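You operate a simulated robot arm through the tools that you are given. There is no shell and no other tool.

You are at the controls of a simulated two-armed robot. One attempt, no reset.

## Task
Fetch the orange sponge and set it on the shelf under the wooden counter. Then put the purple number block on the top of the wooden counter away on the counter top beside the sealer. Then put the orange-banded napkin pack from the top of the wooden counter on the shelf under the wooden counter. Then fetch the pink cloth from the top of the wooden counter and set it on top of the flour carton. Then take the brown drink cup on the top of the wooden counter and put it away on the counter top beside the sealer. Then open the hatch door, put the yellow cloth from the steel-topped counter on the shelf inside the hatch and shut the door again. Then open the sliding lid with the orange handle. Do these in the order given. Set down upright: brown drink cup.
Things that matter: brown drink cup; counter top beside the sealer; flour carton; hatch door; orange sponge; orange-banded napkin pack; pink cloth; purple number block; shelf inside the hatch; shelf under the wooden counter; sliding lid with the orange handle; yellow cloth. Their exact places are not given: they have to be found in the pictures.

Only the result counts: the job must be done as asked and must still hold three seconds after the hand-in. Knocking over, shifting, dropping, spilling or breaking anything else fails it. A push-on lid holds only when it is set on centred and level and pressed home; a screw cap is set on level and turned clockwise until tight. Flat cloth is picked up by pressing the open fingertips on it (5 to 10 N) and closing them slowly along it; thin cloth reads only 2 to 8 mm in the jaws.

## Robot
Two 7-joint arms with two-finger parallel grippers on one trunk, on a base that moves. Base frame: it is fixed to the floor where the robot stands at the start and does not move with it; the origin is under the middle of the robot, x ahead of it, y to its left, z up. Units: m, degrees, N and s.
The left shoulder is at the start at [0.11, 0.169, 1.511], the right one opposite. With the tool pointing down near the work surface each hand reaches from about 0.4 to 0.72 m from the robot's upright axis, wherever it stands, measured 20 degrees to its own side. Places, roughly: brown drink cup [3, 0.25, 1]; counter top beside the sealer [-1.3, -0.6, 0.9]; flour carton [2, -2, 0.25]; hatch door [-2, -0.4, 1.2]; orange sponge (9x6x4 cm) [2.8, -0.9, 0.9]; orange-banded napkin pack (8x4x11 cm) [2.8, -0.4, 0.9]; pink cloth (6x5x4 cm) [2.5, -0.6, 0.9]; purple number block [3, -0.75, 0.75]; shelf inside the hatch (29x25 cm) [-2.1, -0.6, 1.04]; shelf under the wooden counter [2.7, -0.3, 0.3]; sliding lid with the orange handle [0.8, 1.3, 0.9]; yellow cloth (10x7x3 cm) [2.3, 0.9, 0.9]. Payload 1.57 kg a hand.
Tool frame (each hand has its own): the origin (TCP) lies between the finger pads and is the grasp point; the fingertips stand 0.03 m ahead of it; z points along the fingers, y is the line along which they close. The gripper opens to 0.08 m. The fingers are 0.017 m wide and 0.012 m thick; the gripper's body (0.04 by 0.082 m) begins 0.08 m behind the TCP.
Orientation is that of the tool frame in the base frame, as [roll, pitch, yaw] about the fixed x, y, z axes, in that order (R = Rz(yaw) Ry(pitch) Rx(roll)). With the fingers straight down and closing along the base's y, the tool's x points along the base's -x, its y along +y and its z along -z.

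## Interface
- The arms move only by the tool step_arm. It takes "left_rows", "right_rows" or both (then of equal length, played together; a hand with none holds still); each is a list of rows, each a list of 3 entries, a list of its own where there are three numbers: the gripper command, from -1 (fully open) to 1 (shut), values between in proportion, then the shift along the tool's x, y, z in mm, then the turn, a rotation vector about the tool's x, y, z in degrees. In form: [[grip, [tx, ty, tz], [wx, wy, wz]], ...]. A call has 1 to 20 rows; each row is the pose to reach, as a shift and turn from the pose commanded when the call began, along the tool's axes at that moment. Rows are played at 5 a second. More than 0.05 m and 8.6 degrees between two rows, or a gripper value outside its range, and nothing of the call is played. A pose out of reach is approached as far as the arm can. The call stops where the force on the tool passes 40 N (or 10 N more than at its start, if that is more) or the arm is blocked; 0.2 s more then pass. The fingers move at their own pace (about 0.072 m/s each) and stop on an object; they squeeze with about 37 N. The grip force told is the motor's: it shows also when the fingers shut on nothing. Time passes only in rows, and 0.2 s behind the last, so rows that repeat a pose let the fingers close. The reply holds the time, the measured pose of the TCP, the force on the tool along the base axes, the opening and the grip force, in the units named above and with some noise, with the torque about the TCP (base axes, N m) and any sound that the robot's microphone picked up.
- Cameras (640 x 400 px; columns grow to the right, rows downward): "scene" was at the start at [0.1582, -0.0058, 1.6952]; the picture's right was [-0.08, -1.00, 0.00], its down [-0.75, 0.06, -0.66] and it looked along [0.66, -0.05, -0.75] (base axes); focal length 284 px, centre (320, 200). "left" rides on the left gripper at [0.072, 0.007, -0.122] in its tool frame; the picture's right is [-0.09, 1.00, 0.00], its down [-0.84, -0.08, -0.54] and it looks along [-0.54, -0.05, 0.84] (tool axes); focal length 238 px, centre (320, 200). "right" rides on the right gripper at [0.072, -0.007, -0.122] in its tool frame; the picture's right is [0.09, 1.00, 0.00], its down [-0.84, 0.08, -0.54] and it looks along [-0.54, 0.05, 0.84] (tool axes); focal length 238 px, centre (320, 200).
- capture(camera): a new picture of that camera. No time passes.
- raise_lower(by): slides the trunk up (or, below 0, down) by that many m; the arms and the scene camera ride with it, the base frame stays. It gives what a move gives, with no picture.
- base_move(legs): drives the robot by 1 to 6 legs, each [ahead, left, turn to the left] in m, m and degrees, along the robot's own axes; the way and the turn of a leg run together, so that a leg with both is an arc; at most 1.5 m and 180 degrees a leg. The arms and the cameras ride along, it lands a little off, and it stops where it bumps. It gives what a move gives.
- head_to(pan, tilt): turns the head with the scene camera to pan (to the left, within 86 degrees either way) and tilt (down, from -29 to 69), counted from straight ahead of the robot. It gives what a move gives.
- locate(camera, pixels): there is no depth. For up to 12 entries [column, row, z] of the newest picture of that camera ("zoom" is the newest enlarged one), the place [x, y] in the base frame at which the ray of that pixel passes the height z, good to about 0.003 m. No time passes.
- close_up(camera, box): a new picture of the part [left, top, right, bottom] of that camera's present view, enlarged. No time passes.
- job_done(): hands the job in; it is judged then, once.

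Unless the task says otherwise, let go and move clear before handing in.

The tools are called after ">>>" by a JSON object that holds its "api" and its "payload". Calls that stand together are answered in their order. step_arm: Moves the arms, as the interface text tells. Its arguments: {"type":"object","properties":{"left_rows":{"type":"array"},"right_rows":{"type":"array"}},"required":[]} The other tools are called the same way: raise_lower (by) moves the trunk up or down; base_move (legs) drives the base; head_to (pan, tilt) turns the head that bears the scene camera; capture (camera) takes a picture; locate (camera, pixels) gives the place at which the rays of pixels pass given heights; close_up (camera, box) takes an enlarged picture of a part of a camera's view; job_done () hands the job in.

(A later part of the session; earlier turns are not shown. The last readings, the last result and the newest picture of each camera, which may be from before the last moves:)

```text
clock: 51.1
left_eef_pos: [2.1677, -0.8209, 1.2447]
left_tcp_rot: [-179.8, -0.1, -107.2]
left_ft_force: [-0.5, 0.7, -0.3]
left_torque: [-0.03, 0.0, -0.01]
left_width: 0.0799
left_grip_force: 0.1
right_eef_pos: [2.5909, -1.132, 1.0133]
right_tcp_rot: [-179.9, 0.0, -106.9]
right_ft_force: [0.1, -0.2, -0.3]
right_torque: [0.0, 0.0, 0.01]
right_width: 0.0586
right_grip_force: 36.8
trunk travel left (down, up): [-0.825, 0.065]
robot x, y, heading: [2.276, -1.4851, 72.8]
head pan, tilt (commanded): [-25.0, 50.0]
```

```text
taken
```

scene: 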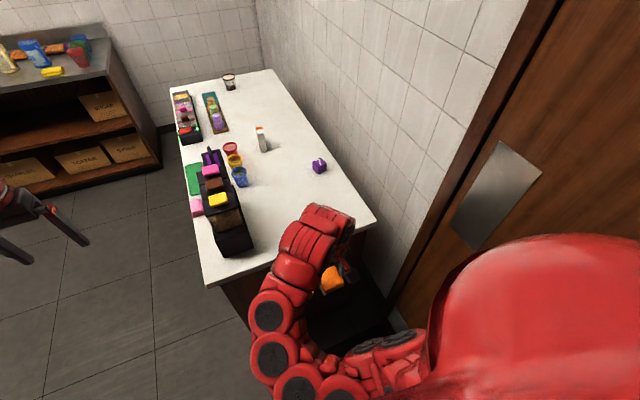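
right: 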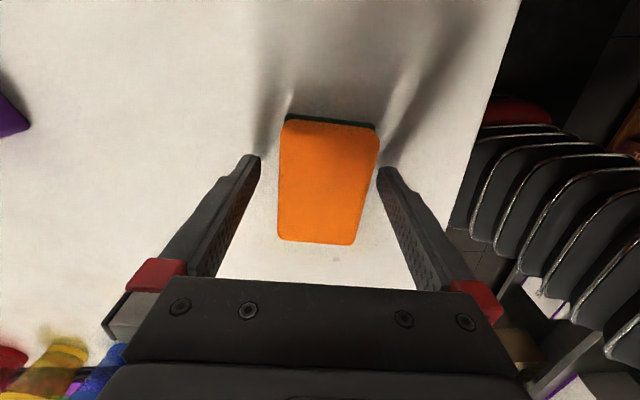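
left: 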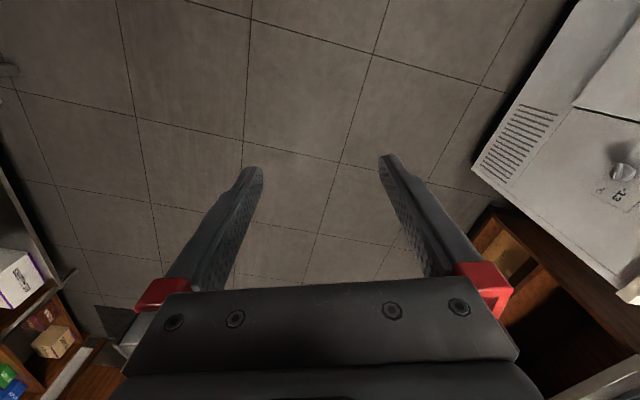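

The hand with the sponge is now close in front of me at (2.59,-1.13). I'll drive diagonally out to about (2.0,-1.25), then turn right to face along -18°.

>>> {"api": "base_move", "payload": {"legs": [[0.13, 0.334, 0], [0, 0, -90.8]]}}

>>> {"api": "head_to", "payload": {"pan": 40, "tilt": 35}}

>>> {"api": "capture", "payload": {"camera": "scene"}}

```text
clock: 57.3
left_eef_pos: [2.6624, -1.1658, 1.2437]
left_tcp_rot: [-180.0, -0.2, 161.6]
left_ft_force: [0.3, 0.4, 0.5]
left_torque: [-0.01, 0.01, 0.0]
left_width: 0.0799
left_grip_force: 0.1
right_eef_pos: [2.3435, -1.5831, 1.0121]
right_tcp_rot: [-180.0, 0.0, 162.0]
right_ft_force: [0.5, -0.3, -0.1]
right_torque: [0.01, -0.01, -0.03]
right_width: 0.0584
right_grip_force: 36.6
trunk travel left (down, up): [-0.825, 0.065]
robot x, y, heading: [1.9924, -1.2655, -18.5]
head pan, tilt (commanded): [-25.0, 50.0]
```

```text
clock: 58.7
left_eef_pos: [2.6611, -1.1654, 1.2434]
left_tcp_rot: [-179.9, -0.1, 161.7]
left_ft_force: [-0.7, 0.3, 1.1]
left_torque: [-0.01, 0.01, -0.01]
left_width: 0.0801
left_grip_force: 0.1
right_eef_pos: [2.3424, -1.5836, 1.0121]
right_tcp_rot: [-179.9, 0.0, 162.0]
right_ft_force: [-0.1, -0.7, -1.0]
right_torque: [-0.01, -0.01, -0.02]
right_width: 0.0587
right_grip_force: 37.1
trunk travel left (down, up): [-0.825, 0.065]
robot x, y, heading: [1.9911, -1.2624, -18.1]
head pan, tilt (commanded): [40.0, 35.0]
```

```text
taken
```

scene: 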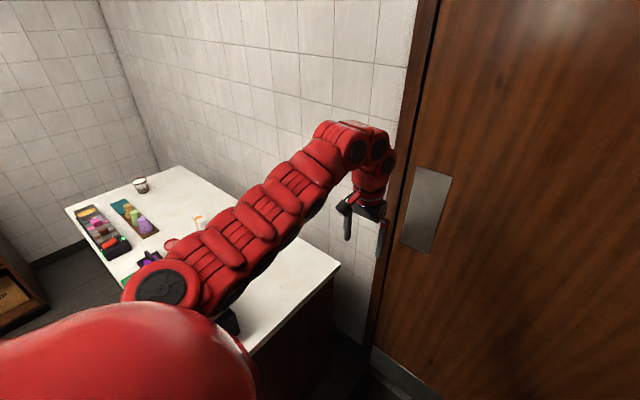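

Facing -18° now. I'll back out and slide left to stand squarely ahead of the counter's middle, with room to look at the shelf.

>>> {"api": "base_move", "payload": {"legs": [[-0.65, 0.1, 0], [0, 1.0, 0]]}}

>>> {"api": "head_to", "payload": {"pan": 0, "tilt": 45}}

>>> {"api": "capture", "payload": {"camera": "scene"}}

```text
clock: 66.9
left_eef_pos: [2.3584, 0.0759, 1.2447]
left_tcp_rot: [-179.9, 0.0, 163.9]
left_ft_force: [-0.1, -0.5, 0.4]
left_torque: [-0.04, 0.0, 0.03]
left_width: 0.08
left_grip_force: 0.1
right_eef_pos: [2.0576, -0.355, 1.0114]
right_tcp_rot: [-179.8, 0.0, 164.3]
right_ft_force: [-0.5, 0.0, -0.8]
right_torque: [-0.02, -0.02, -0.01]
right_width: 0.0585
right_grip_force: 36.6
trunk travel left (down, up): [-0.825, 0.065]
robot x, y, heading: [1.694, -0.0497, -16.1]
head pan, tilt (commanded): [40.0, 35.0]
```

```text
clock: 68.0
left_eef_pos: [2.3578, 0.0744, 1.2438]
left_tcp_rot: [-179.9, -0.1, 164.1]
left_ft_force: [0.1, 0.3, 0.0]
left_torque: [0.01, 0.0, 0.0]
left_width: 0.0799
left_grip_force: 0.2
right_eef_pos: [2.0571, -0.3556, 1.0125]
right_tcp_rot: [-179.9, 0.0, 164.2]
right_ft_force: [-0.1, -0.9, -0.4]
right_torque: [0.06, 0.0, -0.03]
right_width: 0.0585
right_grip_force: 36.7
trunk travel left (down, up): [-0.825, 0.065]
robot x, y, heading: [1.697, -0.0478, -15.9]
head pan, tilt (commanded): [0.0, 45.0]
```

```text
taken
```

scene: 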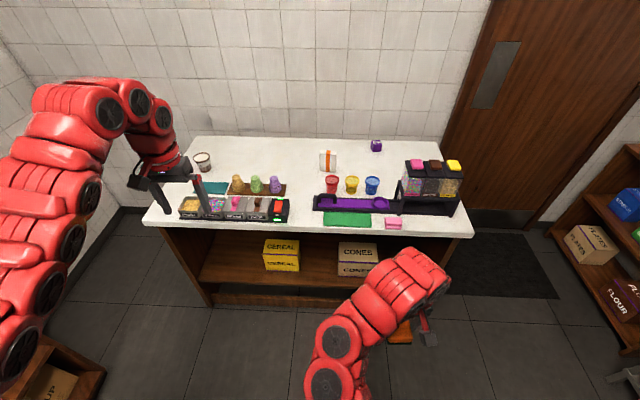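

I'm squarely in front with a good view; shelf cartons at (281,255) and (357,258). Before lowering the trunk I'll swing the empty left hand out to my left side so it won't meet the counter.

>>> {"api": "step_arm", "payload": {"left_rows": [[-1, [27, 41, 0], [0, 0, -4.2]], [-1, [57, 80, 0], [0, 0, -8.4]], [-1, [89, 116, 0], [0, 0, -12.6]], [-1, [124, 150, 0], [0, 0, -16.8]], [-1, [161, 180, 0], [0, 0, -21]], [-1, [200, 208, 0], [0, 0, -25.2]], [-1, [240, 233, 0], [0, 0, -29.4]], [-1, [282, 254, 0], [0, 0, -33.6]], [-1, [325, 272, 0], [0, 0, -37.8]], [-1, [369, 287, 0], [0, 0, -42]], [-1, [414, 299, 0], [0, 0, -46.2]], [-1, [459, 307, 0], [0, 0, -50.4]]]}}

>>> {"api": "locate", "payload": {"camera": "scene", "pixels": [[103, 375, 0.0], [103, 375, 0.3], [50, 340, 0.8], [210, 305, 0.0], [200, 280, 0.3], [415, 300, 0.3], [147, 222, 0.857], [472, 235, 0.857], [298, 271, 0.3], [264, 268, 0.3], [338, 275, 0.3]]}}

>>> {"api": "capture", "payload": {"camera": "scene"}}

```text
clock: 70.6
left_eef_pos: [2.0543, 0.5559, 1.2303]
left_tcp_rot: [-180.0, -0.4, -145.6]
left_ft_force: [0.1, -0.3, 0.2]
left_torque: [0.02, 0.0, 0.03]
left_width: 0.0803
left_grip_force: 0.1
left hand out of reach, approached as far as the arm can: row 1, 2, 3, 4, 5, 6, 7, 8, 9, 10, 11, 12
right_eef_pos: [2.0599, -0.3561, 1.0111]
right_tcp_rot: [-179.9, 0.0, 164.3]
right_ft_force: [0.8, 0.3, -0.2]
right_torque: [0.02, -0.01, 0.02]
right_width: 0.0585
right_grip_force: 37.7
trunk travel left (down, up): [-0.825, 0.065]
robot x, y, heading: [1.6915, -0.049, -16.2]
head pan, tilt (commanded): [0.0, 45.0]
```

```text
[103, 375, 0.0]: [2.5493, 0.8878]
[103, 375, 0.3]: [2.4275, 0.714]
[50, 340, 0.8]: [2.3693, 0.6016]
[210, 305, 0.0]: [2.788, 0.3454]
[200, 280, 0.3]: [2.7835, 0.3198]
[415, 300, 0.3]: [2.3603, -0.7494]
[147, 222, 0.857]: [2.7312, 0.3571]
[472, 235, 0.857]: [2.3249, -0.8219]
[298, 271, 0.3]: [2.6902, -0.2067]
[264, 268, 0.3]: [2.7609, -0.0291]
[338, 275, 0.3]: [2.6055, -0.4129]
```

```text
taken
```

scene: 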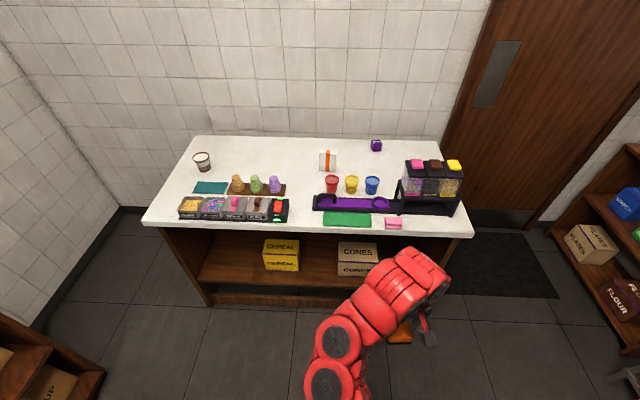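

>>> {"api": "close_up", "payload": {"camera": "scene", "box": [150, 215, 480, 320]}}

```text
1.94 times, centred on (315, 268) of scene
```

zoom: 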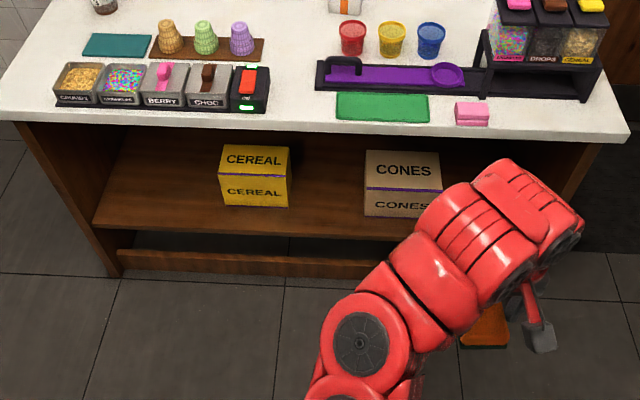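

Shelf front is about z≈0.30 with free space right of CONES (about 25 cm). I'll square up to -19°, shift right, and lower the trunk while still outside the counter.

>>> {"api": "base_move", "payload": {"legs": [[0, 0, -2.8], [0.2, -0.174, 0]]}}

>>> {"api": "raise_lower", "payload": {"by": -0.58}}

>>> {"api": "head_to", "payload": {"pan": -5, "tilt": 30}}

>>> {"api": "capture", "payload": {"camera": "scene"}}

>>> {"api": "capture", "payload": {"camera": "right"}}

```text
clock: 72.9
left_eef_pos: [2.2116, 0.3085, 1.2312]
left_tcp_rot: [-179.9, -0.3, -148.4]
left_ft_force: [-0.4, 0.8, -0.3]
left_torque: [-0.04, 0.03, 0.0]
left_width: 0.0801
left_grip_force: 0.2
right_eef_pos: [2.1741, -0.6025, 1.0121]
right_tcp_rot: [-179.9, 0.2, 161.5]
right_ft_force: [1.0, -0.5, 0.2]
right_torque: [-0.02, -0.03, 0.0]
right_width: 0.0584
right_grip_force: 37.2
trunk travel left (down, up): [-0.825, 0.065]
robot x, y, heading: [1.8285, -0.275, -18.9]
head pan, tilt (commanded): [0.0, 45.0]
```

```text
refused: -0.58 is not a number from -0.4 to 0.4
```

```text
clock: 73.7
left_eef_pos: [2.2126, 0.3077, 1.2307]
left_tcp_rot: [-179.9, -0.3, -148.4]
left_ft_force: [0.0, 0.0, 0.3]
left_torque: [0.01, 0.02, 0.02]
left_width: 0.08
left_grip_force: 0.1
right_eef_pos: [2.1748, -0.602, 1.0109]
right_tcp_rot: [180.0, 0.1, 161.6]
right_ft_force: [-0.3, -0.2, -0.4]
right_torque: [0.01, -0.02, -0.02]
right_width: 0.0585
right_grip_force: 36.8
trunk travel left (down, up): [-0.825, 0.065]
robot x, y, heading: [1.8293, -0.2825, -18.8]
head pan, tilt (commanded): [-5.0, 30.0]
```

```text
taken
```

scene: 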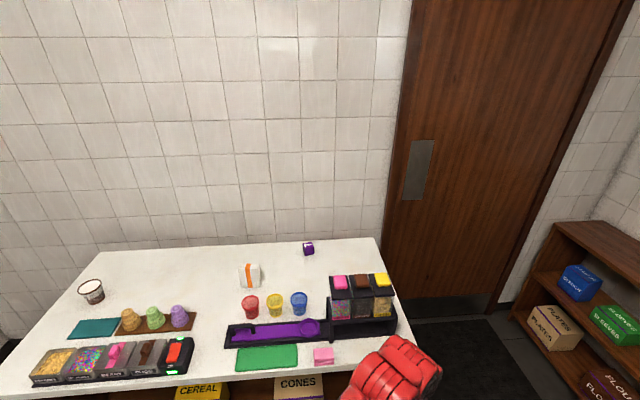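

```text
taken
```

right: 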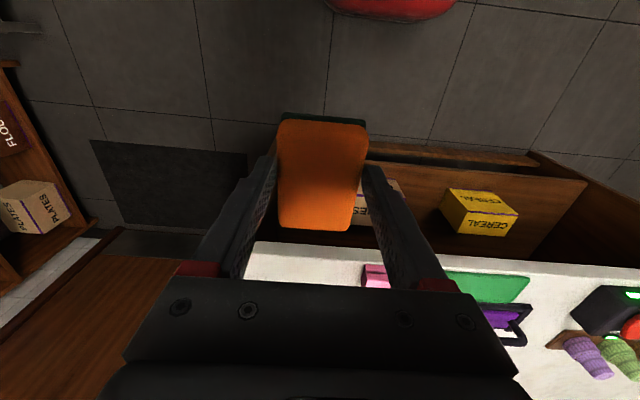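

The trunk moves at most 0.4 m per call. The hand is at v≈-0.21 (outside the counter edge), so it's clear to go down: -0.4 then -0.2.

>>> {"api": "raise_lower", "payload": {"by": -0.4}}

>>> {"api": "raise_lower", "payload": {"by": -0.2}}

>>> {"api": "capture", "payload": {"camera": "scene"}}

>>> {"api": "capture", "payload": {"camera": "right"}}

```text
clock: 77.5
left_eef_pos: [2.212, 0.3096, 0.8317]
left_tcp_rot: [-179.9, -0.3, -148.3]
left_ft_force: [0.8, -0.1, 0.0]
left_torque: [0.02, 0.02, 0.01]
left_width: 0.0801
left_grip_force: 0.0
right_eef_pos: [2.1741, -0.6019, 0.6118]
right_tcp_rot: [-179.9, 0.0, 161.5]
right_ft_force: [0.1, -0.1, -0.3]
right_torque: [0.02, -0.04, 0.0]
right_width: 0.0585
right_grip_force: 37.2
trunk travel left (down, up): [-0.425, 0.465]
robot x, y, heading: [1.8275, -0.2791, -18.5]
head pan, tilt (commanded): [-5.0, 30.0]
```

```text
clock: 79.7
left_eef_pos: [2.211, 0.3095, 0.6318]
left_tcp_rot: [-179.9, -0.3, -148.4]
left_ft_force: [0.2, 0.4, 0.6]
left_torque: [0.02, 0.03, 0.01]
left_width: 0.08
left_grip_force: 0.1
right_eef_pos: [2.175, -0.6017, 0.4122]
right_tcp_rot: [-179.8, 0.0, 161.6]
right_ft_force: [0.4, 0.8, -0.1]
right_torque: [0.0, -0.02, -0.02]
right_width: 0.0583
right_grip_force: 37.0
trunk travel left (down, up): [-0.225, 0.665]
robot x, y, heading: [1.8273, -0.2788, -18.7]
head pan, tilt (commanded): [-5.0, 30.0]
```

```text
taken
```

scene: 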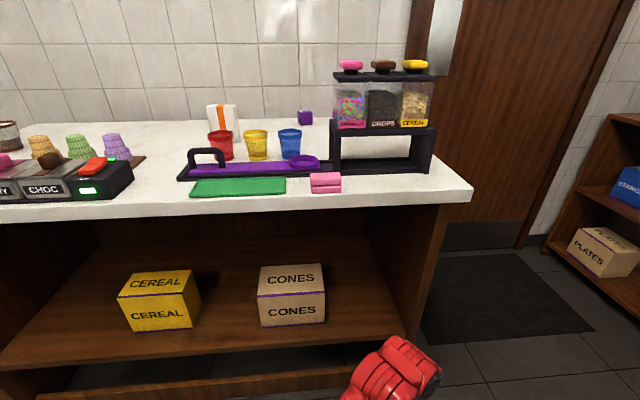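

```text
taken
```

right: 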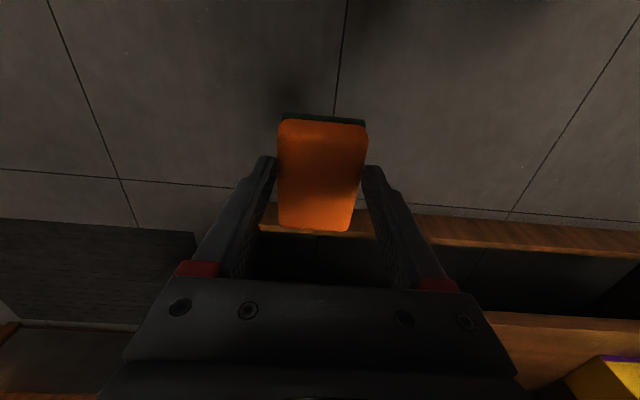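

The shelf is clearly seen now. I'll locate the CONES base corner and shelf front edge from here to triangulate the shelf height.

>>> {"api": "locate", "payload": {"camera": "scene", "pixels": [[261, 327, 0.3], [261, 327, 0.27], [325, 322, 0.3], [325, 322, 0.27], [134, 332, 0.3], [199, 328, 0.3], [330, 343, 0.3], [404, 333, 0.3], [200, 357, 0.3], [445, 203, 0.82], [360, 240, 0.3]]}}

>>> {"api": "close_up", "payload": {"camera": "scene", "box": [220, 190, 460, 400]}}

```text
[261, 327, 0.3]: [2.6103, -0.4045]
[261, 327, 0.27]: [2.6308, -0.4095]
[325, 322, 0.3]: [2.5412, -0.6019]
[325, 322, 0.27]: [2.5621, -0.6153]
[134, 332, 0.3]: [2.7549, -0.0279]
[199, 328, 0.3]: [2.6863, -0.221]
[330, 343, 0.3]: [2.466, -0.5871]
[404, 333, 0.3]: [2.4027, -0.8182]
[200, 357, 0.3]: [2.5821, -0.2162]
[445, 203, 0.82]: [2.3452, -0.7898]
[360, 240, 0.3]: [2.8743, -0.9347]
```

```text
1.90 times, centred on (340, 295) of scene
```

zoom: 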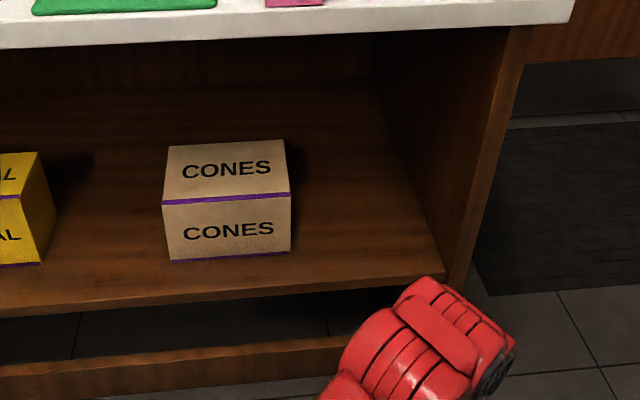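

Shelf height is confirmed at ~0.30; the free strip right of CONES runs u≈0.03-0.28. I'll check my arm posture before moving in.

>>> {"api": "head_to", "payload": {"pan": -10, "tilt": 60}}

>>> {"api": "capture", "payload": {"camera": "scene"}}

```text
clock: 80.6
left_eef_pos: [2.2122, 0.3083, 0.6314]
left_tcp_rot: [-179.9, -0.4, -148.5]
left_ft_force: [-0.2, -0.1, 0.6]
left_torque: [-0.04, 0.01, 0.03]
left_width: 0.0802
left_grip_force: 0.1
right_eef_pos: [2.1739, -0.6007, 0.4119]
right_tcp_rot: [-179.9, 0.0, 161.7]
right_ft_force: [-0.4, 0.1, -0.1]
right_torque: [-0.01, 0.03, 0.01]
right_width: 0.0582
right_grip_force: 36.7
trunk travel left (down, up): [-0.225, 0.665]
robot x, y, heading: [1.8261, -0.2788, -18.8]
head pan, tilt (commanded): [-10.0, 60.0]
```

```text
taken
```

scene: 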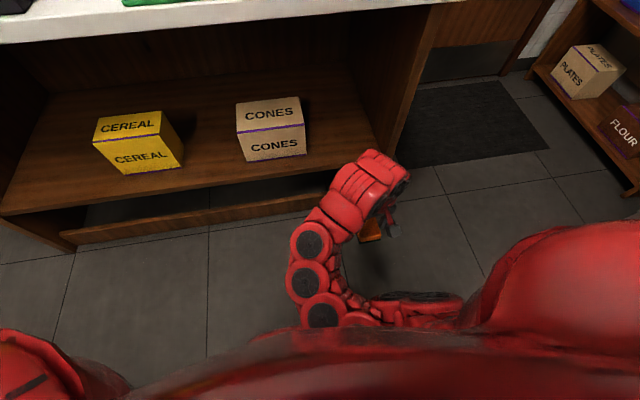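

The arm folds elbow-left in front of the shelf, with room. I'll drive ahead 0.18 m.

>>> {"api": "base_move", "payload": {"legs": [[0.18, 0, 0]]}}

>>> {"api": "capture", "payload": {"camera": "scene"}}

```text
clock: 82.1
left_eef_pos: [2.3863, 0.2476, 0.6314]
left_tcp_rot: [-179.9, -0.4, -148.4]
left_ft_force: [-0.3, -0.4, 0.3]
left_torque: [-0.02, 0.01, 0.0]
left_width: 0.08
left_grip_force: 0.0
right_eef_pos: [2.3467, -0.6621, 0.4126]
right_tcp_rot: [-179.9, 0.0, 161.4]
right_ft_force: [-0.3, 0.1, 0.8]
right_torque: [0.01, -0.02, 0.01]
right_width: 0.0584
right_grip_force: 37.1
trunk travel left (down, up): [-0.225, 0.665]
robot x, y, heading: [1.9972, -0.3409, -18.9]
head pan, tilt (commanded): [-10.0, 60.0]
```

```text
taken
```

scene: 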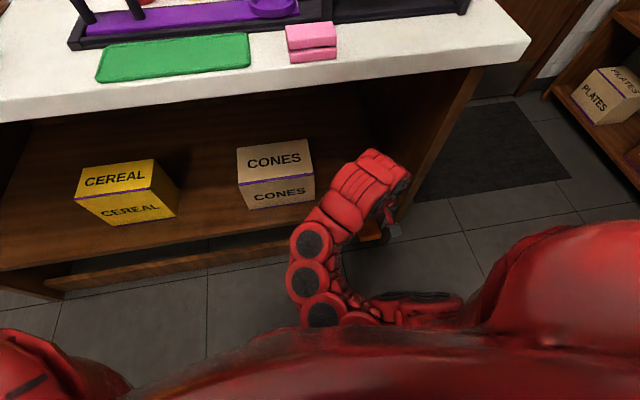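

Hand is at (2.347,-0.662). I'll reach forward ~160 mm into the shelf at this height.

>>> {"api": "step_arm", "payload": {"right_rows": [[1, [-40, -2, 0], [0, 0, 0]], [1, [-80, -4, 0], [0, 0, 0]], [1, [-120, -6, 0], [0, 0, 0]], [1, [-160, -8, 0], [0, 0, 0]], [1, [-160, -8, 0], [0, 0, 0]]]}}

>>> {"api": "capture", "payload": {"camera": "scene"}}

>>> {"api": "capture", "payload": {"camera": "right"}}

```text
clock: 83.3
left_eef_pos: [2.3858, 0.2493, 0.6307]
left_tcp_rot: [-179.9, -0.3, -148.5]
left_ft_force: [-0.8, -0.3, 0.2]
left_torque: [0.01, 0.0, -0.01]
left_width: 0.0799
left_grip_force: 0.0
right_eef_pos: [2.4956, -0.7209, 0.4104]
right_tcp_rot: [-179.9, -0.1, 161.4]
right_ft_force: [0.3, 0.1, -0.9]
right_torque: [-0.01, -0.01, 0.0]
right_width: 0.0589
right_grip_force: 37.1
trunk travel left (down, up): [-0.225, 0.665]
robot x, y, heading: [2.0054, -0.3375, -18.7]
head pan, tilt (commanded): [-10.0, 60.0]
```

```text
taken
```

scene: 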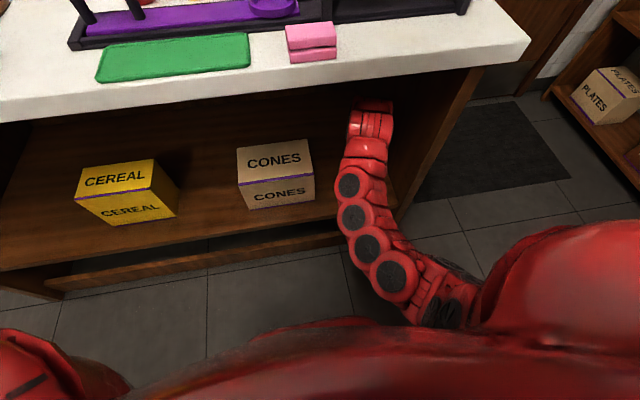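

```text
taken
```

right: 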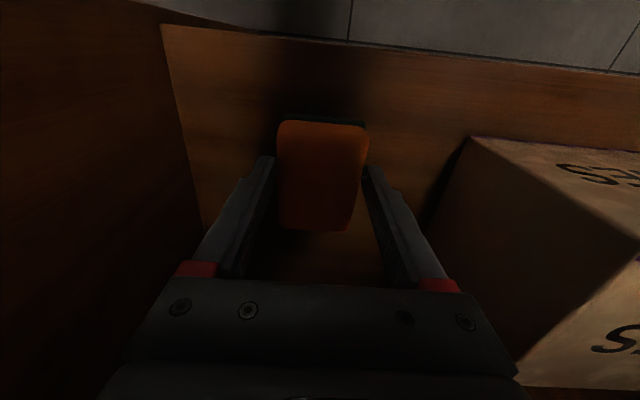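

The sponge hovers over the shelf between the right panel and the CONES carton. I'll lower slowly by ~72 mm watching force.

>>> {"api": "step_arm", "payload": {"right_rows": [[1, [0, 0, 25], [0, 0, 0]], [1, [0, 0, 50], [0, 0, 0]], [1, [0, 0, 62], [0, 0, 0]], [1, [0, 0, 70], [0, 0, 0]], [1, [0, 0, 70], [0, 0, 0]]]}}

>>> {"api": "capture", "payload": {"camera": "right"}}

```text
clock: 83.9
left_eef_pos: [2.3862, 0.2492, 0.633]
left_tcp_rot: [-179.9, -0.2, -148.6]
left_ft_force: [0.6, 0.2, 0.0]
left_torque: [-0.01, 0.01, 0.01]
left_width: 0.08
left_grip_force: 0.0
right_eef_pos: [2.4963, -0.721, 0.3783]
right_tcp_rot: [-179.9, 0.6, 161.3]
right_ft_force: [-7.5, 3.6, 25.7]
right_torque: [0.04, 0.36, -0.05]
right_width: 0.0584
right_grip_force: 37.1
trunk travel left (down, up): [-0.225, 0.665]
robot x, y, heading: [2.0039, -0.3375, -18.9]
head pan, tilt (commanded): [-10.0, 60.0]
stopped in row 2 (right hand): the force on the tool passed its limit at 52 N (the readings are from after the stop); the commanded pose is now the measured one
```

```text
taken
```

right: 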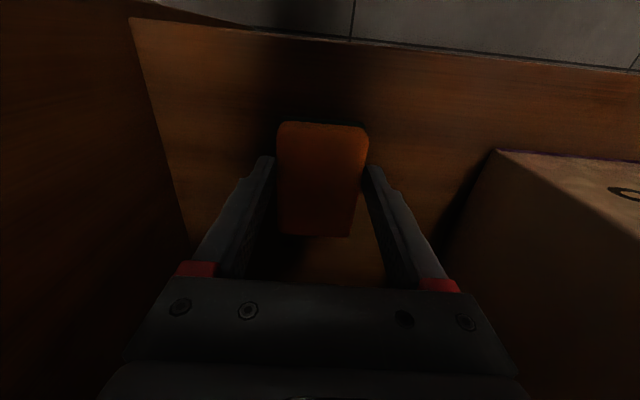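

Contact came at TCP z≈0.378 with the force mainly upward, so the sponge is pressing on the shelf (its surface must be ≈0.343). I'll ease up 3 mm and open the fingers.

>>> {"api": "step_arm", "payload": {"right_rows": [[1, [0, 0, -3], [0, 0, 0]], [0, [0, 0, -3], [0, 0, 0]], [-1, [0, 0, -3], [0, 0, 0]], [-1, [0, 0, -3], [0, 0, 0]]]}}

>>> {"api": "capture", "payload": {"camera": "right"}}

```text
clock: 84.9
left_eef_pos: [2.3869, 0.2479, 0.6313]
left_tcp_rot: [-179.8, -0.2, -148.5]
left_ft_force: [-1.1, -0.3, 0.6]
left_torque: [0.04, 0.01, 0.01]
left_width: 0.0801
left_grip_force: 0.0
right_eef_pos: [2.4977, -0.7222, 0.3771]
right_tcp_rot: [-179.9, 0.3, 161.3]
right_ft_force: [-1.2, -0.2, -0.3]
right_torque: [-0.01, 0.03, -0.01]
right_width: 0.0801
right_grip_force: 0.0
trunk travel left (down, up): [-0.225, 0.665]
robot x, y, heading: [1.9971, -0.3385, -19.1]
head pan, tilt (commanded): [-10.0, 60.0]
```

```text
taken
```

right: 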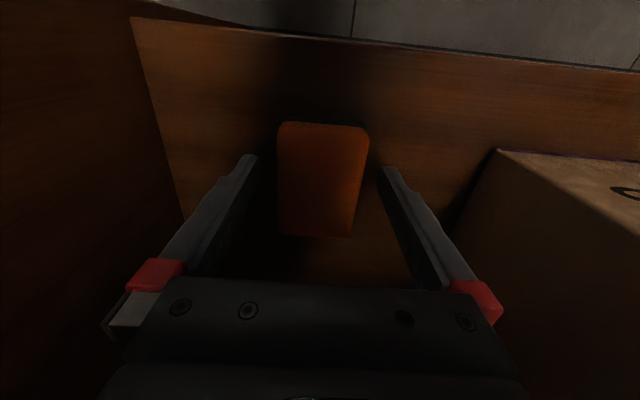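

The sponge rests on the shelf without moving. I'll lift the hand 70 mm and pull back out.

>>> {"api": "step_arm", "payload": {"right_rows": [[-1, [0, 0, -35], [0, 0, 0]], [-1, [0, 0, -70], [0, 0, 0]], [-1, [40, 0, -70], [0, 0, 0]], [-1, [80, 0, -70], [0, 0, 0]], [-1, [120, 0, -70], [0, 0, 0]], [-1, [160, 0, -70], [0, 0, 0]]]}}

>>> {"api": "base_move", "payload": {"legs": [[-0.3, 0, 0]]}}

>>> {"api": "head_to", "payload": {"pan": -5, "tilt": 35}}

>>> {"api": "capture", "payload": {"camera": "scene"}}

```text
clock: 86.3
left_eef_pos: [2.3875, 0.2481, 0.6316]
left_tcp_rot: [-179.9, -0.3, -148.6]
left_ft_force: [-0.2, -0.5, 0.6]
left_torque: [0.02, 0.0, -0.03]
left_width: 0.08
left_grip_force: 0.0
right_eef_pos: [2.4331, -0.7034, 0.4141]
right_tcp_rot: [-179.7, 0.5, 161.3]
right_ft_force: [-0.6, -0.3, -0.1]
right_torque: [-0.02, -0.01, -0.01]
right_width: 0.0801
right_grip_force: 0.0
right hand out of reach, approached as far as the arm can: row 2, 3, 4, 5, 6
trunk travel left (down, up): [-0.225, 0.665]
robot x, y, heading: [1.999, -0.3377, -19.0]
head pan, tilt (commanded): [-10.0, 60.0]
```

```text
clock: 88.3
left_eef_pos: [2.106, 0.3455, 0.6327]
left_tcp_rot: [-179.9, -0.2, -148.6]
left_ft_force: [-0.4, 0.1, 0.3]
left_torque: [0.03, -0.03, -0.01]
left_width: 0.0803
left_grip_force: 0.1
right_eef_pos: [2.152, -0.6062, 0.4149]
right_tcp_rot: [-179.7, 0.6, 161.3]
right_ft_force: [0.2, 1.2, -0.2]
right_torque: [-0.04, 0.02, 0.01]
right_width: 0.0798
right_grip_force: 0.1
trunk travel left (down, up): [-0.225, 0.665]
robot x, y, heading: [1.7198, -0.2411, -19.3]
head pan, tilt (commanded): [-10.0, 60.0]
```

```text
clock: 89.2
left_eef_pos: [2.1052, 0.3469, 0.6314]
left_tcp_rot: [-179.9, -0.3, -148.6]
left_ft_force: [0.4, 1.3, 0.0]
left_torque: [0.0, -0.02, 0.03]
left_width: 0.08
left_grip_force: 0.1
right_eef_pos: [2.1531, -0.6062, 0.4145]
right_tcp_rot: [-179.7, 0.6, 161.3]
right_ft_force: [-0.2, -0.3, 0.0]
right_torque: [-0.01, -0.01, 0.0]
right_width: 0.08
right_grip_force: 0.0
trunk travel left (down, up): [-0.225, 0.665]
robot x, y, heading: [1.721, -0.2421, -19.2]
head pan, tilt (commanded): [-5.0, 35.0]
```

```text
taken
```

scene: 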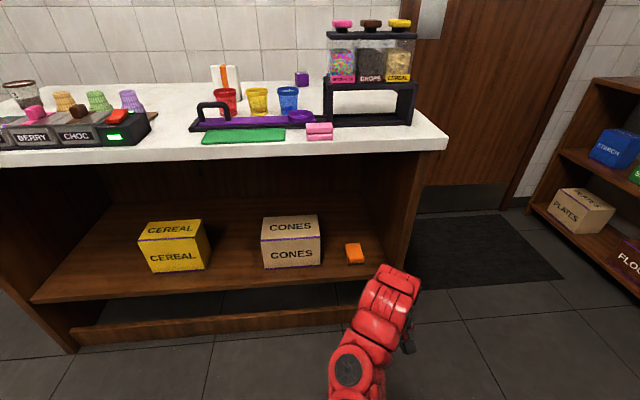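

The sponge is on the shelf at (355,253) and nothing else moved. Next is the purple block: I'll retract the right hand a little, raise the trunk, and drive around to the counter's right end again.

>>> {"api": "step_arm", "payload": {"right_rows": [[-1, [35, 0, 0], [0, 0, 0]], [-1, [70, 0, 0], [0, 0, 0]], [-1, [100, 0, 0], [0, 0, 0]]]}}

>>> {"api": "raise_lower", "payload": {"by": 0.4}}

>>> {"api": "raise_lower", "payload": {"by": 0.2}}

>>> {"api": "base_move", "payload": {"legs": [[0, -0.875, 0], [0, 0, 92]]}}

```text
clock: 90.0
left_eef_pos: [2.1072, 0.3451, 0.6316]
left_tcp_rot: [-179.8, -0.3, -148.6]
left_ft_force: [-0.2, -1.6, 0.0]
left_torque: [0.0, 0.04, 0.02]
left_width: 0.0797
left_grip_force: 0.0
right_eef_pos: [2.0573, -0.5727, 0.4146]
right_tcp_rot: [-179.7, 0.6, 161.1]
right_ft_force: [-0.1, -0.3, -0.5]
right_torque: [0.02, 0.02, -0.01]
right_width: 0.0801
right_grip_force: 0.0
trunk travel left (down, up): [-0.225, 0.665]
robot x, y, heading: [1.7194, -0.2404, -19.2]
head pan, tilt (commanded): [-5.0, 35.0]
```

```text
clock: 93.8
left_eef_pos: [2.1075, 0.3448, 1.0322]
left_tcp_rot: [-179.9, -0.4, -148.6]
left_ft_force: [0.0, 0.4, 0.7]
left_torque: [-0.02, -0.01, 0.02]
left_width: 0.0798
left_grip_force: 0.1
right_eef_pos: [2.0583, -0.5727, 0.8146]
right_tcp_rot: [-179.7, 0.6, 161.3]
right_ft_force: [-0.1, -0.3, -0.3]
right_torque: [0.0, 0.0, -0.03]
right_width: 0.0802
right_grip_force: 0.0
trunk travel left (down, up): [-0.625, 0.265]
robot x, y, heading: [1.718, -0.2393, -19.3]
head pan, tilt (commanded): [-5.0, 35.0]
```

```text
clock: 96.0
left_eef_pos: [2.1068, 0.3452, 1.2322]
left_tcp_rot: [-180.0, -0.3, -148.5]
left_ft_force: [-0.1, 1.1, -0.1]
left_torque: [-0.01, 0.0, 0.01]
left_width: 0.08
left_grip_force: 0.0
right_eef_pos: [2.0582, -0.5731, 1.0153]
right_tcp_rot: [-179.7, 0.7, 161.3]
right_ft_force: [-0.7, 1.3, -0.2]
right_torque: [-0.01, 0.04, 0.0]
right_width: 0.0802
right_grip_force: 0.0
trunk travel left (down, up): [-0.825, 0.065]
robot x, y, heading: [1.7207, -0.2387, -18.8]
head pan, tilt (commanded): [-5.0, 35.0]
```

```text
clock: 104.6
left_eef_pos: [0.8256, -0.7231, 1.2312]
left_tcp_rot: [-179.9, -0.3, -53.7]
left_ft_force: [0.2, -0.1, 0.5]
left_torque: [0.02, 0.0, -0.03]
left_width: 0.0803
left_grip_force: 0.1
right_eef_pos: [1.7455, -0.6921, 1.0145]
right_tcp_rot: [-179.6, 0.6, -103.8]
right_ft_force: [0.2, -0.5, 0.0]
right_torque: [0.02, -0.01, -0.02]
right_width: 0.0802
right_grip_force: 0.2
trunk travel left (down, up): [-0.825, 0.065]
robot x, y, heading: [1.4421, -1.0576, 75.6]
head pan, tilt (commanded): [-5.0, 35.0]
```

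Now at heading 75.6°, clear of things. I'll turn to 71° and slide right ~1.05 m to stand opposite the block at the counter's end.

>>> {"api": "base_move", "payload": {"legs": [[0, 0, -4.6], [0, -1.05, 0]]}}

>>> {"api": "head_to", "payload": {"pan": -10, "tilt": 50}}

>>> {"api": "capture", "payload": {"camera": "scene"}}

```text
clock: 110.4
left_eef_pos: [1.8441, -1.0069, 1.2315]
left_tcp_rot: [-179.9, -0.2, -59.1]
left_ft_force: [0.3, 0.3, 0.6]
left_torque: [-0.02, 0.01, -0.01]
left_width: 0.0799
left_grip_force: 0.0
right_eef_pos: [2.7617, -1.0654, 1.0148]
right_tcp_rot: [-179.7, 0.6, -109.3]
right_ft_force: [-0.7, -0.4, -1.1]
right_torque: [0.0, 0.03, 0.02]
right_width: 0.0802
right_grip_force: 0.1
trunk travel left (down, up): [-0.825, 0.065]
robot x, y, heading: [2.4265, -1.402, 70.2]
head pan, tilt (commanded): [-5.0, 35.0]
```

```text
clock: 111.2
left_eef_pos: [1.8451, -1.0086, 1.2305]
left_tcp_rot: [180.0, -0.3, -59.0]
left_ft_force: [0.9, 0.2, 0.3]
left_torque: [-0.01, 0.01, -0.01]
left_width: 0.0798
left_grip_force: 0.0
right_eef_pos: [2.7624, -1.0651, 1.0136]
right_tcp_rot: [-179.8, 0.6, -109.3]
right_ft_force: [0.6, -0.9, 0.5]
right_torque: [-0.02, -0.05, 0.01]
right_width: 0.08
right_grip_force: 0.0
trunk travel left (down, up): [-0.825, 0.065]
robot x, y, heading: [2.4238, -1.4036, 70.3]
head pan, tilt (commanded): [-10.0, 50.0]
```

```text
taken
```

scene: 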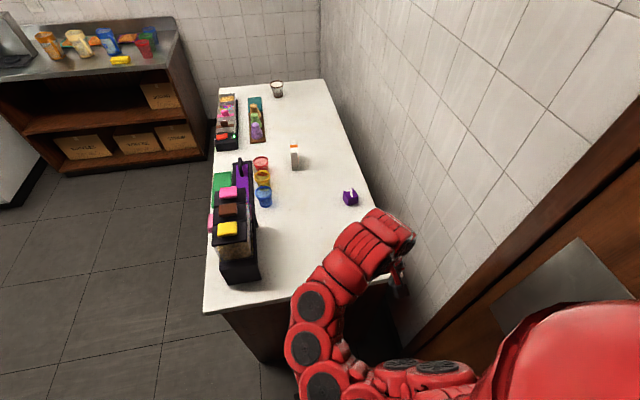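

>>> {"api": "base_move", "payload": {"legs": [[0.15, 0, 0]]}}

>>> {"api": "capture", "payload": {"camera": "right"}}

>>> {"api": "close_up", "payload": {"camera": "scene", "box": [290, 130, 430, 240]}}

```text
clock: 112.6
left_eef_pos: [1.8948, -0.8682, 1.2314]
left_tcp_rot: [-179.8, -0.2, -59.1]
left_ft_force: [0.3, -0.5, 0.7]
left_torque: [-0.02, 0.02, 0.0]
left_width: 0.0801
left_grip_force: 0.1
right_eef_pos: [2.8114, -0.9247, 1.0145]
right_tcp_rot: [-179.7, 0.7, -109.3]
right_ft_force: [-0.5, -0.7, -0.2]
right_torque: [0.02, -0.01, -0.01]
right_width: 0.0802
right_grip_force: 0.0
trunk travel left (down, up): [-0.825, 0.065]
robot x, y, heading: [2.4725, -1.2635, 70.4]
head pan, tilt (commanded): [-10.0, 50.0]
```

```text
taken
```

right: 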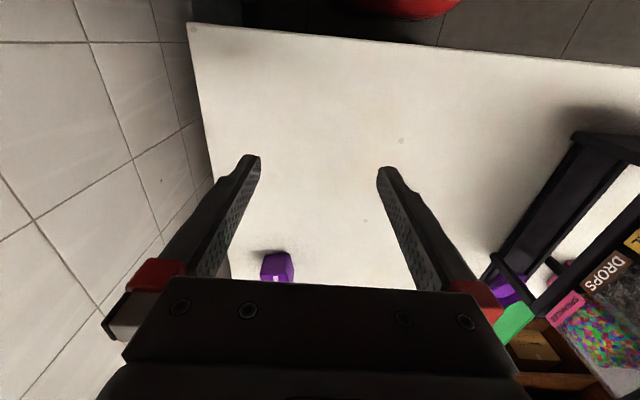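

```text
3.64 times, centred on (360, 185) of scene
```

zoom: 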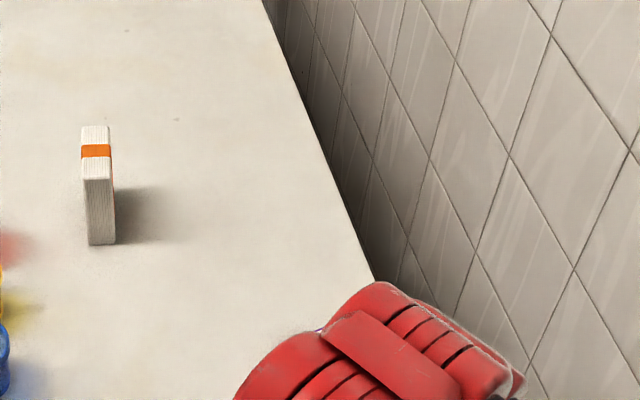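

The block shows at (277,268) in the wrist view, ahead of the fingers. I'll reach ahead 120 mm and look again.

>>> {"api": "step_arm", "payload": {"right_rows": [[-1, [-40, -10, 5], [0, 0, 0]], [-1, [-80, -20, 10], [0, 0, 0]], [-1, [-120, -30, 15], [0, 0, 0]], [-1, [-120, -30, 15], [0, 0, 0]]]}}

>>> {"api": "capture", "payload": {"camera": "right"}}

```text
clock: 113.6
left_eef_pos: [1.8948, -0.8686, 1.232]
left_tcp_rot: [-180.0, -0.3, -59.1]
left_ft_force: [-0.7, 0.0, -0.5]
left_torque: [0.0, 0.0, 0.0]
left_width: 0.0802
left_grip_force: 0.1
right_eef_pos: [2.8826, -0.8211, 1.0011]
right_tcp_rot: [-179.7, 0.6, -109.2]
right_ft_force: [-0.7, 0.6, 0.1]
right_torque: [0.03, -0.05, 0.01]
right_width: 0.0803
right_grip_force: 0.1
trunk travel left (down, up): [-0.825, 0.065]
robot x, y, heading: [2.4799, -1.2639, 70.1]
head pan, tilt (commanded): [-10.0, 50.0]
```

```text
taken
```

right: 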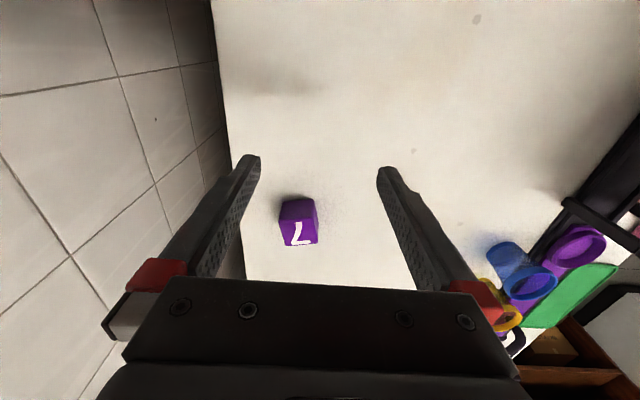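

>>> {"api": "close_up", "payload": {"camera": "right", "box": [250, 175, 350, 260]}}

>>> {"api": "locate", "payload": {"camera": "right", "pixels": [[279, 206, 0.897], [310, 199, 0.897], [318, 220, 0.897], [284, 224, 0.897], [287, 246, 0.857], [318, 241, 0.857]]}}

```text
4.71 times, centred on (300, 218) of right
```

zoom: 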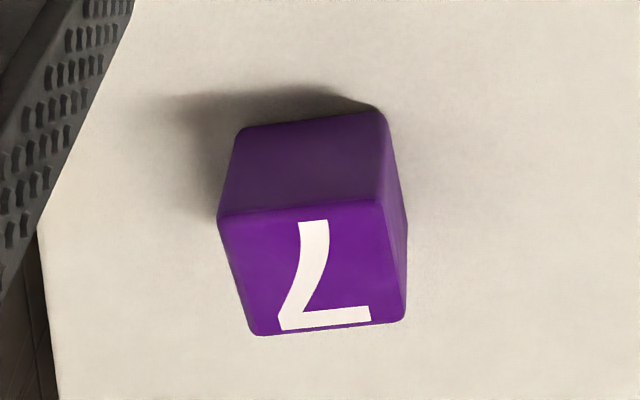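

```text
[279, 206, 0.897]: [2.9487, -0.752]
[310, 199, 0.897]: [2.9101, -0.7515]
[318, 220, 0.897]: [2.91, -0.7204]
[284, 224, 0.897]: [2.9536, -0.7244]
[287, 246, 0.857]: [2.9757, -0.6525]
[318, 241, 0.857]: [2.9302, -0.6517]
```

The bright face with the 7 is the top; the darker band above it is the near side. I'll locate the base edge and the top corners with proper heights.

>>> {"api": "locate", "payload": {"camera": "zoom", "pixels": [[240, 130, 0.857], [375, 108, 0.857], [218, 215, 0.897], [383, 200, 0.897], [405, 318, 0.897], [258, 333, 0.897], [218, 215, 0.892], [383, 200, 0.892], [405, 318, 0.892], [258, 333, 0.892]]}}

```text
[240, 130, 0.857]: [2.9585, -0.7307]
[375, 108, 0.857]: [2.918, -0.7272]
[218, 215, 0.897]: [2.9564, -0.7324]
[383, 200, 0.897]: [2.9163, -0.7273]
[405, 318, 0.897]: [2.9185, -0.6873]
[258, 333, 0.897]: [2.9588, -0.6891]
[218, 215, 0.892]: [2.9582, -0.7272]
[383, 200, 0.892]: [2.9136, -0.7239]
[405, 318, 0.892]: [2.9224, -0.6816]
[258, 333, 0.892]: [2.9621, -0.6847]
```

Block centre is (2.9375,-0.709), a 4 cm cube with edges about 4° off my base axes. I'll move above it and turn the hand -15° about tool z.

>>> {"api": "step_arm", "payload": {"right_rows": [[-1, [-31, -4, 10], [0, 0, -4]], [-1, [-62, -8, 20], [0, 0, -8]], [-1, [-93, -12, 30], [0, 0, -12]], [-1, [-124, -15, 45], [0, 0, -15.2]], [-1, [-124, -15, 45], [0, 0, -15.2]]]}}

>>> {"api": "capture", "payload": {"camera": "right"}}

```text
clock: 114.8
left_eef_pos: [1.8953, -0.8667, 1.2313]
left_tcp_rot: [-179.9, -0.3, -59.1]
left_ft_force: [0.1, 0.0, -0.6]
left_torque: [0.03, -0.04, -0.02]
left_width: 0.0801
left_grip_force: 0.0
right_eef_pos: [2.9341, -0.7093, 0.9558]
right_tcp_rot: [-179.5, 0.5, -94.1]
right_ft_force: [-0.2, -0.7, 0.7]
right_torque: [-0.02, -0.01, 0.01]
right_width: 0.0798
right_grip_force: 0.1
trunk travel left (down, up): [-0.825, 0.065]
robot x, y, heading: [2.4789, -1.2624, 70.3]
head pan, tilt (commanded): [-10.0, 50.0]
```

```text
taken
```

right: 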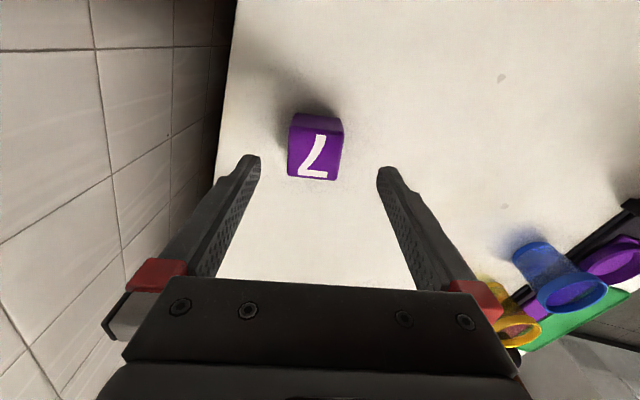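

The block's top face is centred at about (315,155), matching the projected TCP (320,154). I'll correct 4 mm in y, descend to z≈0.891 and close.

>>> {"api": "step_arm", "payload": {"right_rows": [[-1, [0, -4, 20], [0, 0, 0]], [-1, [0, -4, 45], [0, 0, 0]], [-1, [0, -4, 64], [0, 0, 0]], [-1, [0, -4, 64], [0, 0, 0]]]}}

>>> {"api": "capture", "payload": {"camera": "right"}}

```text
clock: 115.8
left_eef_pos: [1.8955, -0.8679, 1.232]
left_tcp_rot: [-179.9, -0.2, -59.1]
left_ft_force: [-0.3, -0.3, 1.0]
left_torque: [0.02, 0.02, -0.01]
left_width: 0.0801
left_grip_force: 0.1
right_eef_pos: [2.9401, -0.7072, 0.8933]
right_tcp_rot: [-179.6, 0.5, -94.0]
right_ft_force: [-0.1, 0.5, 0.5]
right_torque: [-0.03, 0.0, 0.01]
right_width: 0.0804
right_grip_force: 0.1
trunk travel left (down, up): [-0.825, 0.065]
robot x, y, heading: [2.4781, -1.2613, 70.3]
head pan, tilt (commanded): [-10.0, 50.0]
```

```text
taken
```

right: 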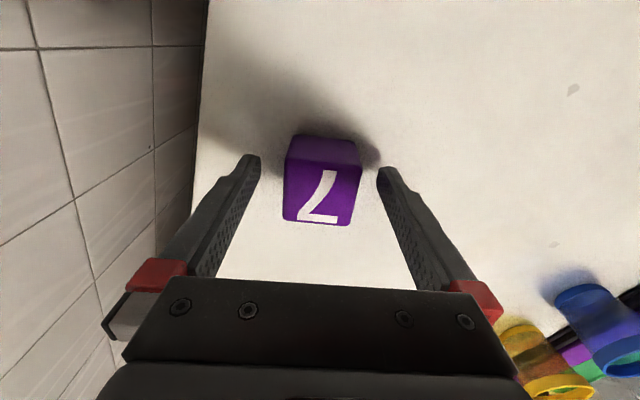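

Centred between the fingers at z≈0.893. Closing now and lifting slightly.

>>> {"api": "step_arm", "payload": {"right_rows": [[0.2, [0, 0, 0], [0, 0, 0]], [1, [0, 0, 0], [0, 0, 0]], [1, [0, 0, 0], [0, 0, 0]], [1, [0, 0, 0], [0, 0, 0]], [1, [0, 0, -30], [0, 0, 0]], [1, [0, 0, -60], [0, 0, 0]], [1, [0, 0, -95], [0, 0, 0]]]}}

>>> {"api": "capture", "payload": {"camera": "right"}}

```text
clock: 117.4
left_eef_pos: [1.8955, -0.8676, 1.2313]
left_tcp_rot: [-180.0, -0.3, -59.2]
left_ft_force: [0.7, -0.2, 0.2]
left_torque: [0.02, 0.02, 0.02]
left_width: 0.0797
left_grip_force: 0.0
right_eef_pos: [2.9381, -0.7092, 0.9861]
right_tcp_rot: [-179.7, 0.5, -94.1]
right_ft_force: [0.4, 0.4, 0.0]
right_torque: [-0.02, 0.0, -0.01]
right_width: 0.0441
right_grip_force: 37.2
trunk travel left (down, up): [-0.825, 0.065]
robot x, y, heading: [2.4774, -1.2616, 70.3]
head pan, tilt (commanded): [-10.0, 50.0]
```

```text
taken
```

right: 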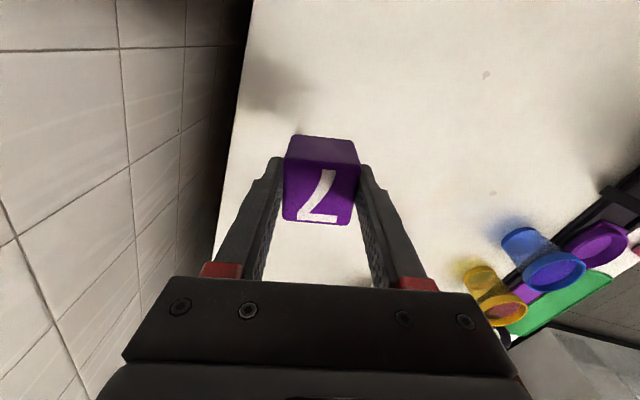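

The block is held (44 mm). I'll back the base off the counter end and draw the hand in close for travel.

>>> {"api": "base_move", "payload": {"legs": [[-0.15, 0, 0]]}}

>>> {"api": "step_arm", "payload": {"right_rows": [[1, [37, 19, 0], [0, 0, 2.5]], [1, [74, 37, 0], [0, 0, 5]], [1, [111, 56, 0], [0, 0, 7.5]], [1, [148, 75, 0], [0, 0, 10]], [1, [186, 93, 0], [0, 0, 12.5]], [1, [223, 112, 0], [0, 0, 15.2]]]}}

>>> {"api": "base_move", "payload": {"legs": [[0, 1.05, 0]]}}

```text
clock: 118.7
left_eef_pos: [1.8446, -1.0065, 1.2309]
left_tcp_rot: [180.0, -0.3, -59.3]
left_ft_force: [1.3, -0.4, 0.2]
left_torque: [0.01, 0.0, -0.01]
left_width: 0.0801
left_grip_force: 0.0
right_eef_pos: [2.889, -0.8491, 0.9845]
right_tcp_rot: [-179.6, 0.4, -94.2]
right_ft_force: [0.3, 0.5, -0.8]
right_torque: [-0.02, -0.01, 0.0]
right_width: 0.0438
right_grip_force: 37.3
trunk travel left (down, up): [-0.825, 0.065]
robot x, y, heading: [2.4295, -1.4011, 70.5]
head pan, tilt (commanded): [-10.0, 50.0]
```

```text
clock: 120.1
left_eef_pos: [1.8446, -1.0097, 1.2317]
left_tcp_rot: [-179.9, -0.3, -59.2]
left_ft_force: [-0.7, -0.5, -0.7]
left_torque: [0.01, 0.0, -0.01]
left_width: 0.0799
left_grip_force: 0.1
right_eef_pos: [2.8177, -0.9311, 0.9301]
right_tcp_rot: [-179.8, 0.5, -109.4]
right_ft_force: [-0.2, 0.1, -0.8]
right_torque: [0.03, -0.02, 0.0]
right_width: 0.0441
right_grip_force: 37.2
right hand out of reach, approached as far as the arm can: row 2, 3, 4, 5, 6
trunk travel left (down, up): [-0.825, 0.065]
robot x, y, heading: [2.4255, -1.4067, 70.5]
head pan, tilt (commanded): [-10.0, 50.0]
```

```text
clock: 122.5
left_eef_pos: [1.575, -0.9115, 1.23]
left_tcp_rot: [-179.9, -0.5, -59.1]
left_ft_force: [-0.7, 0.4, -0.3]
left_torque: [-0.06, -0.05, -0.03]
left_width: 0.0798
left_grip_force: 0.0
right_eef_pos: [2.5608, -0.8402, 0.9313]
right_tcp_rot: [-178.6, 0.6, -109.8]
right_ft_force: [20.4, -10.1, 0.8]
right_torque: [0.12, 1.42, 0.13]
right_width: 0.0438
right_grip_force: 36.8
trunk travel left (down, up): [-0.825, 0.065]
robot x, y, heading: [2.1592, -1.3099, 70.0]
head pan, tilt (commanded): [-10.0, 50.0]
stopped in leg 1: the force on the tool passed its limit at 102 N (the readings are from after the stop); the commanded pose is now the measured one
```

The arm hadn't retracted as commanded (out of reach) and the hand bumped the dispenser rack (force 20 N in +x remaining). I'll immediately back away to the right and look.

>>> {"api": "base_move", "payload": {"legs": [[0, -0.1, 0]]}}

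>>> {"api": "head_to", "payload": {"pan": 0, "tilt": 50}}

>>> {"api": "capture", "payload": {"camera": "scene"}}

>>> {"api": "capture", "payload": {"camera": "right"}}

```text
clock: 123.6
left_eef_pos: [1.6698, -0.9477, 1.2308]
left_tcp_rot: [-179.9, -0.2, -59.0]
left_ft_force: [-0.9, 0.4, 0.1]
left_torque: [-0.02, -0.03, 0.01]
left_width: 0.0797
left_grip_force: 0.0
right_eef_pos: [2.6514, -0.8718, 0.9299]
right_tcp_rot: [-179.0, 0.8, -109.5]
right_ft_force: [-0.4, -0.3, -1.0]
right_torque: [-0.04, -0.02, 0.0]
right_width: 0.0438
right_grip_force: 37.2
trunk travel left (down, up): [-0.825, 0.065]
robot x, y, heading: [2.2563, -1.3382, 70.3]
head pan, tilt (commanded): [-10.0, 50.0]
```

```text
clock: 124.4
left_eef_pos: [1.6737, -0.9498, 1.2315]
left_tcp_rot: [-180.0, -0.2, -59.0]
left_ft_force: [0.4, 0.0, -1.4]
left_torque: [-0.04, 0.01, -0.02]
left_width: 0.0803
left_grip_force: 0.0
right_eef_pos: [2.653, -0.8729, 0.9307]
right_tcp_rot: [-179.1, 0.8, -109.4]
right_ft_force: [-0.8, -0.7, -0.9]
right_torque: [-0.01, 0.03, -0.03]
right_width: 0.0438
right_grip_force: 36.6
trunk travel left (down, up): [-0.825, 0.065]
robot x, y, heading: [2.2566, -1.3391, 70.4]
head pan, tilt (commanded): [0.0, 50.0]
```

```text
taken
```

scene: 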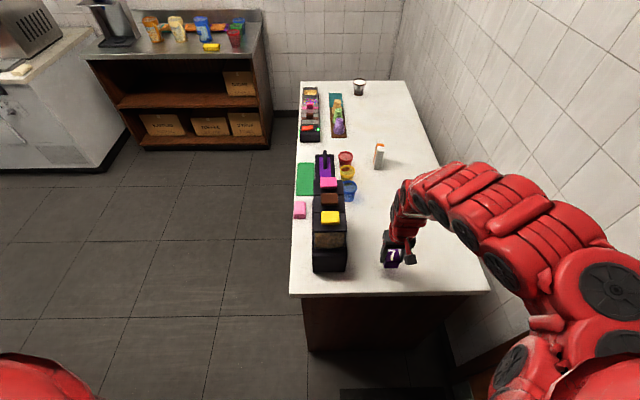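

```text
taken
```

right: 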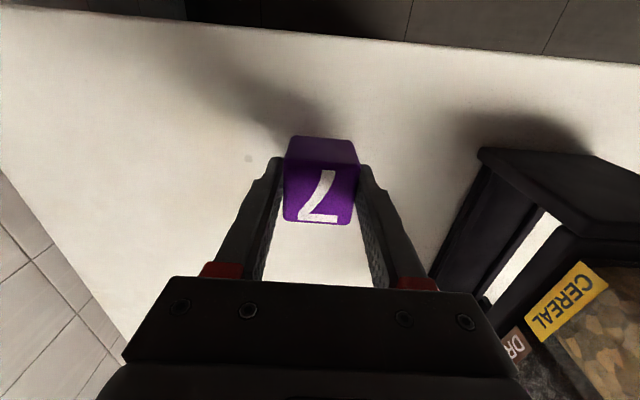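

The rack still stands upright in place by appearance. I'll zoom and locate its base corners to compare with earlier (front right base was ≈(2.42,-0.804)).

>>> {"api": "close_up", "payload": {"camera": "scene", "box": [280, 140, 400, 300]}}

```text
2.50 times, centred on (340, 220) of scene
```

zoom: 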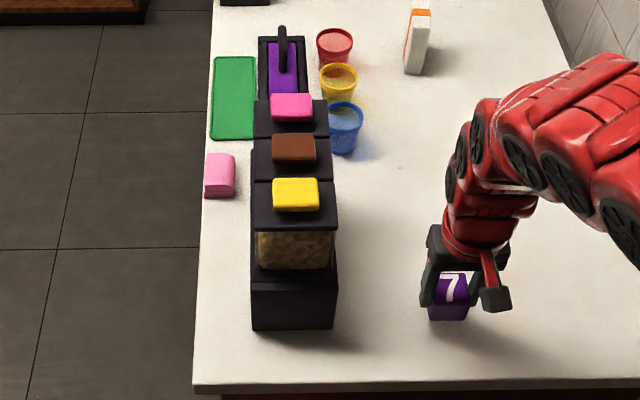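

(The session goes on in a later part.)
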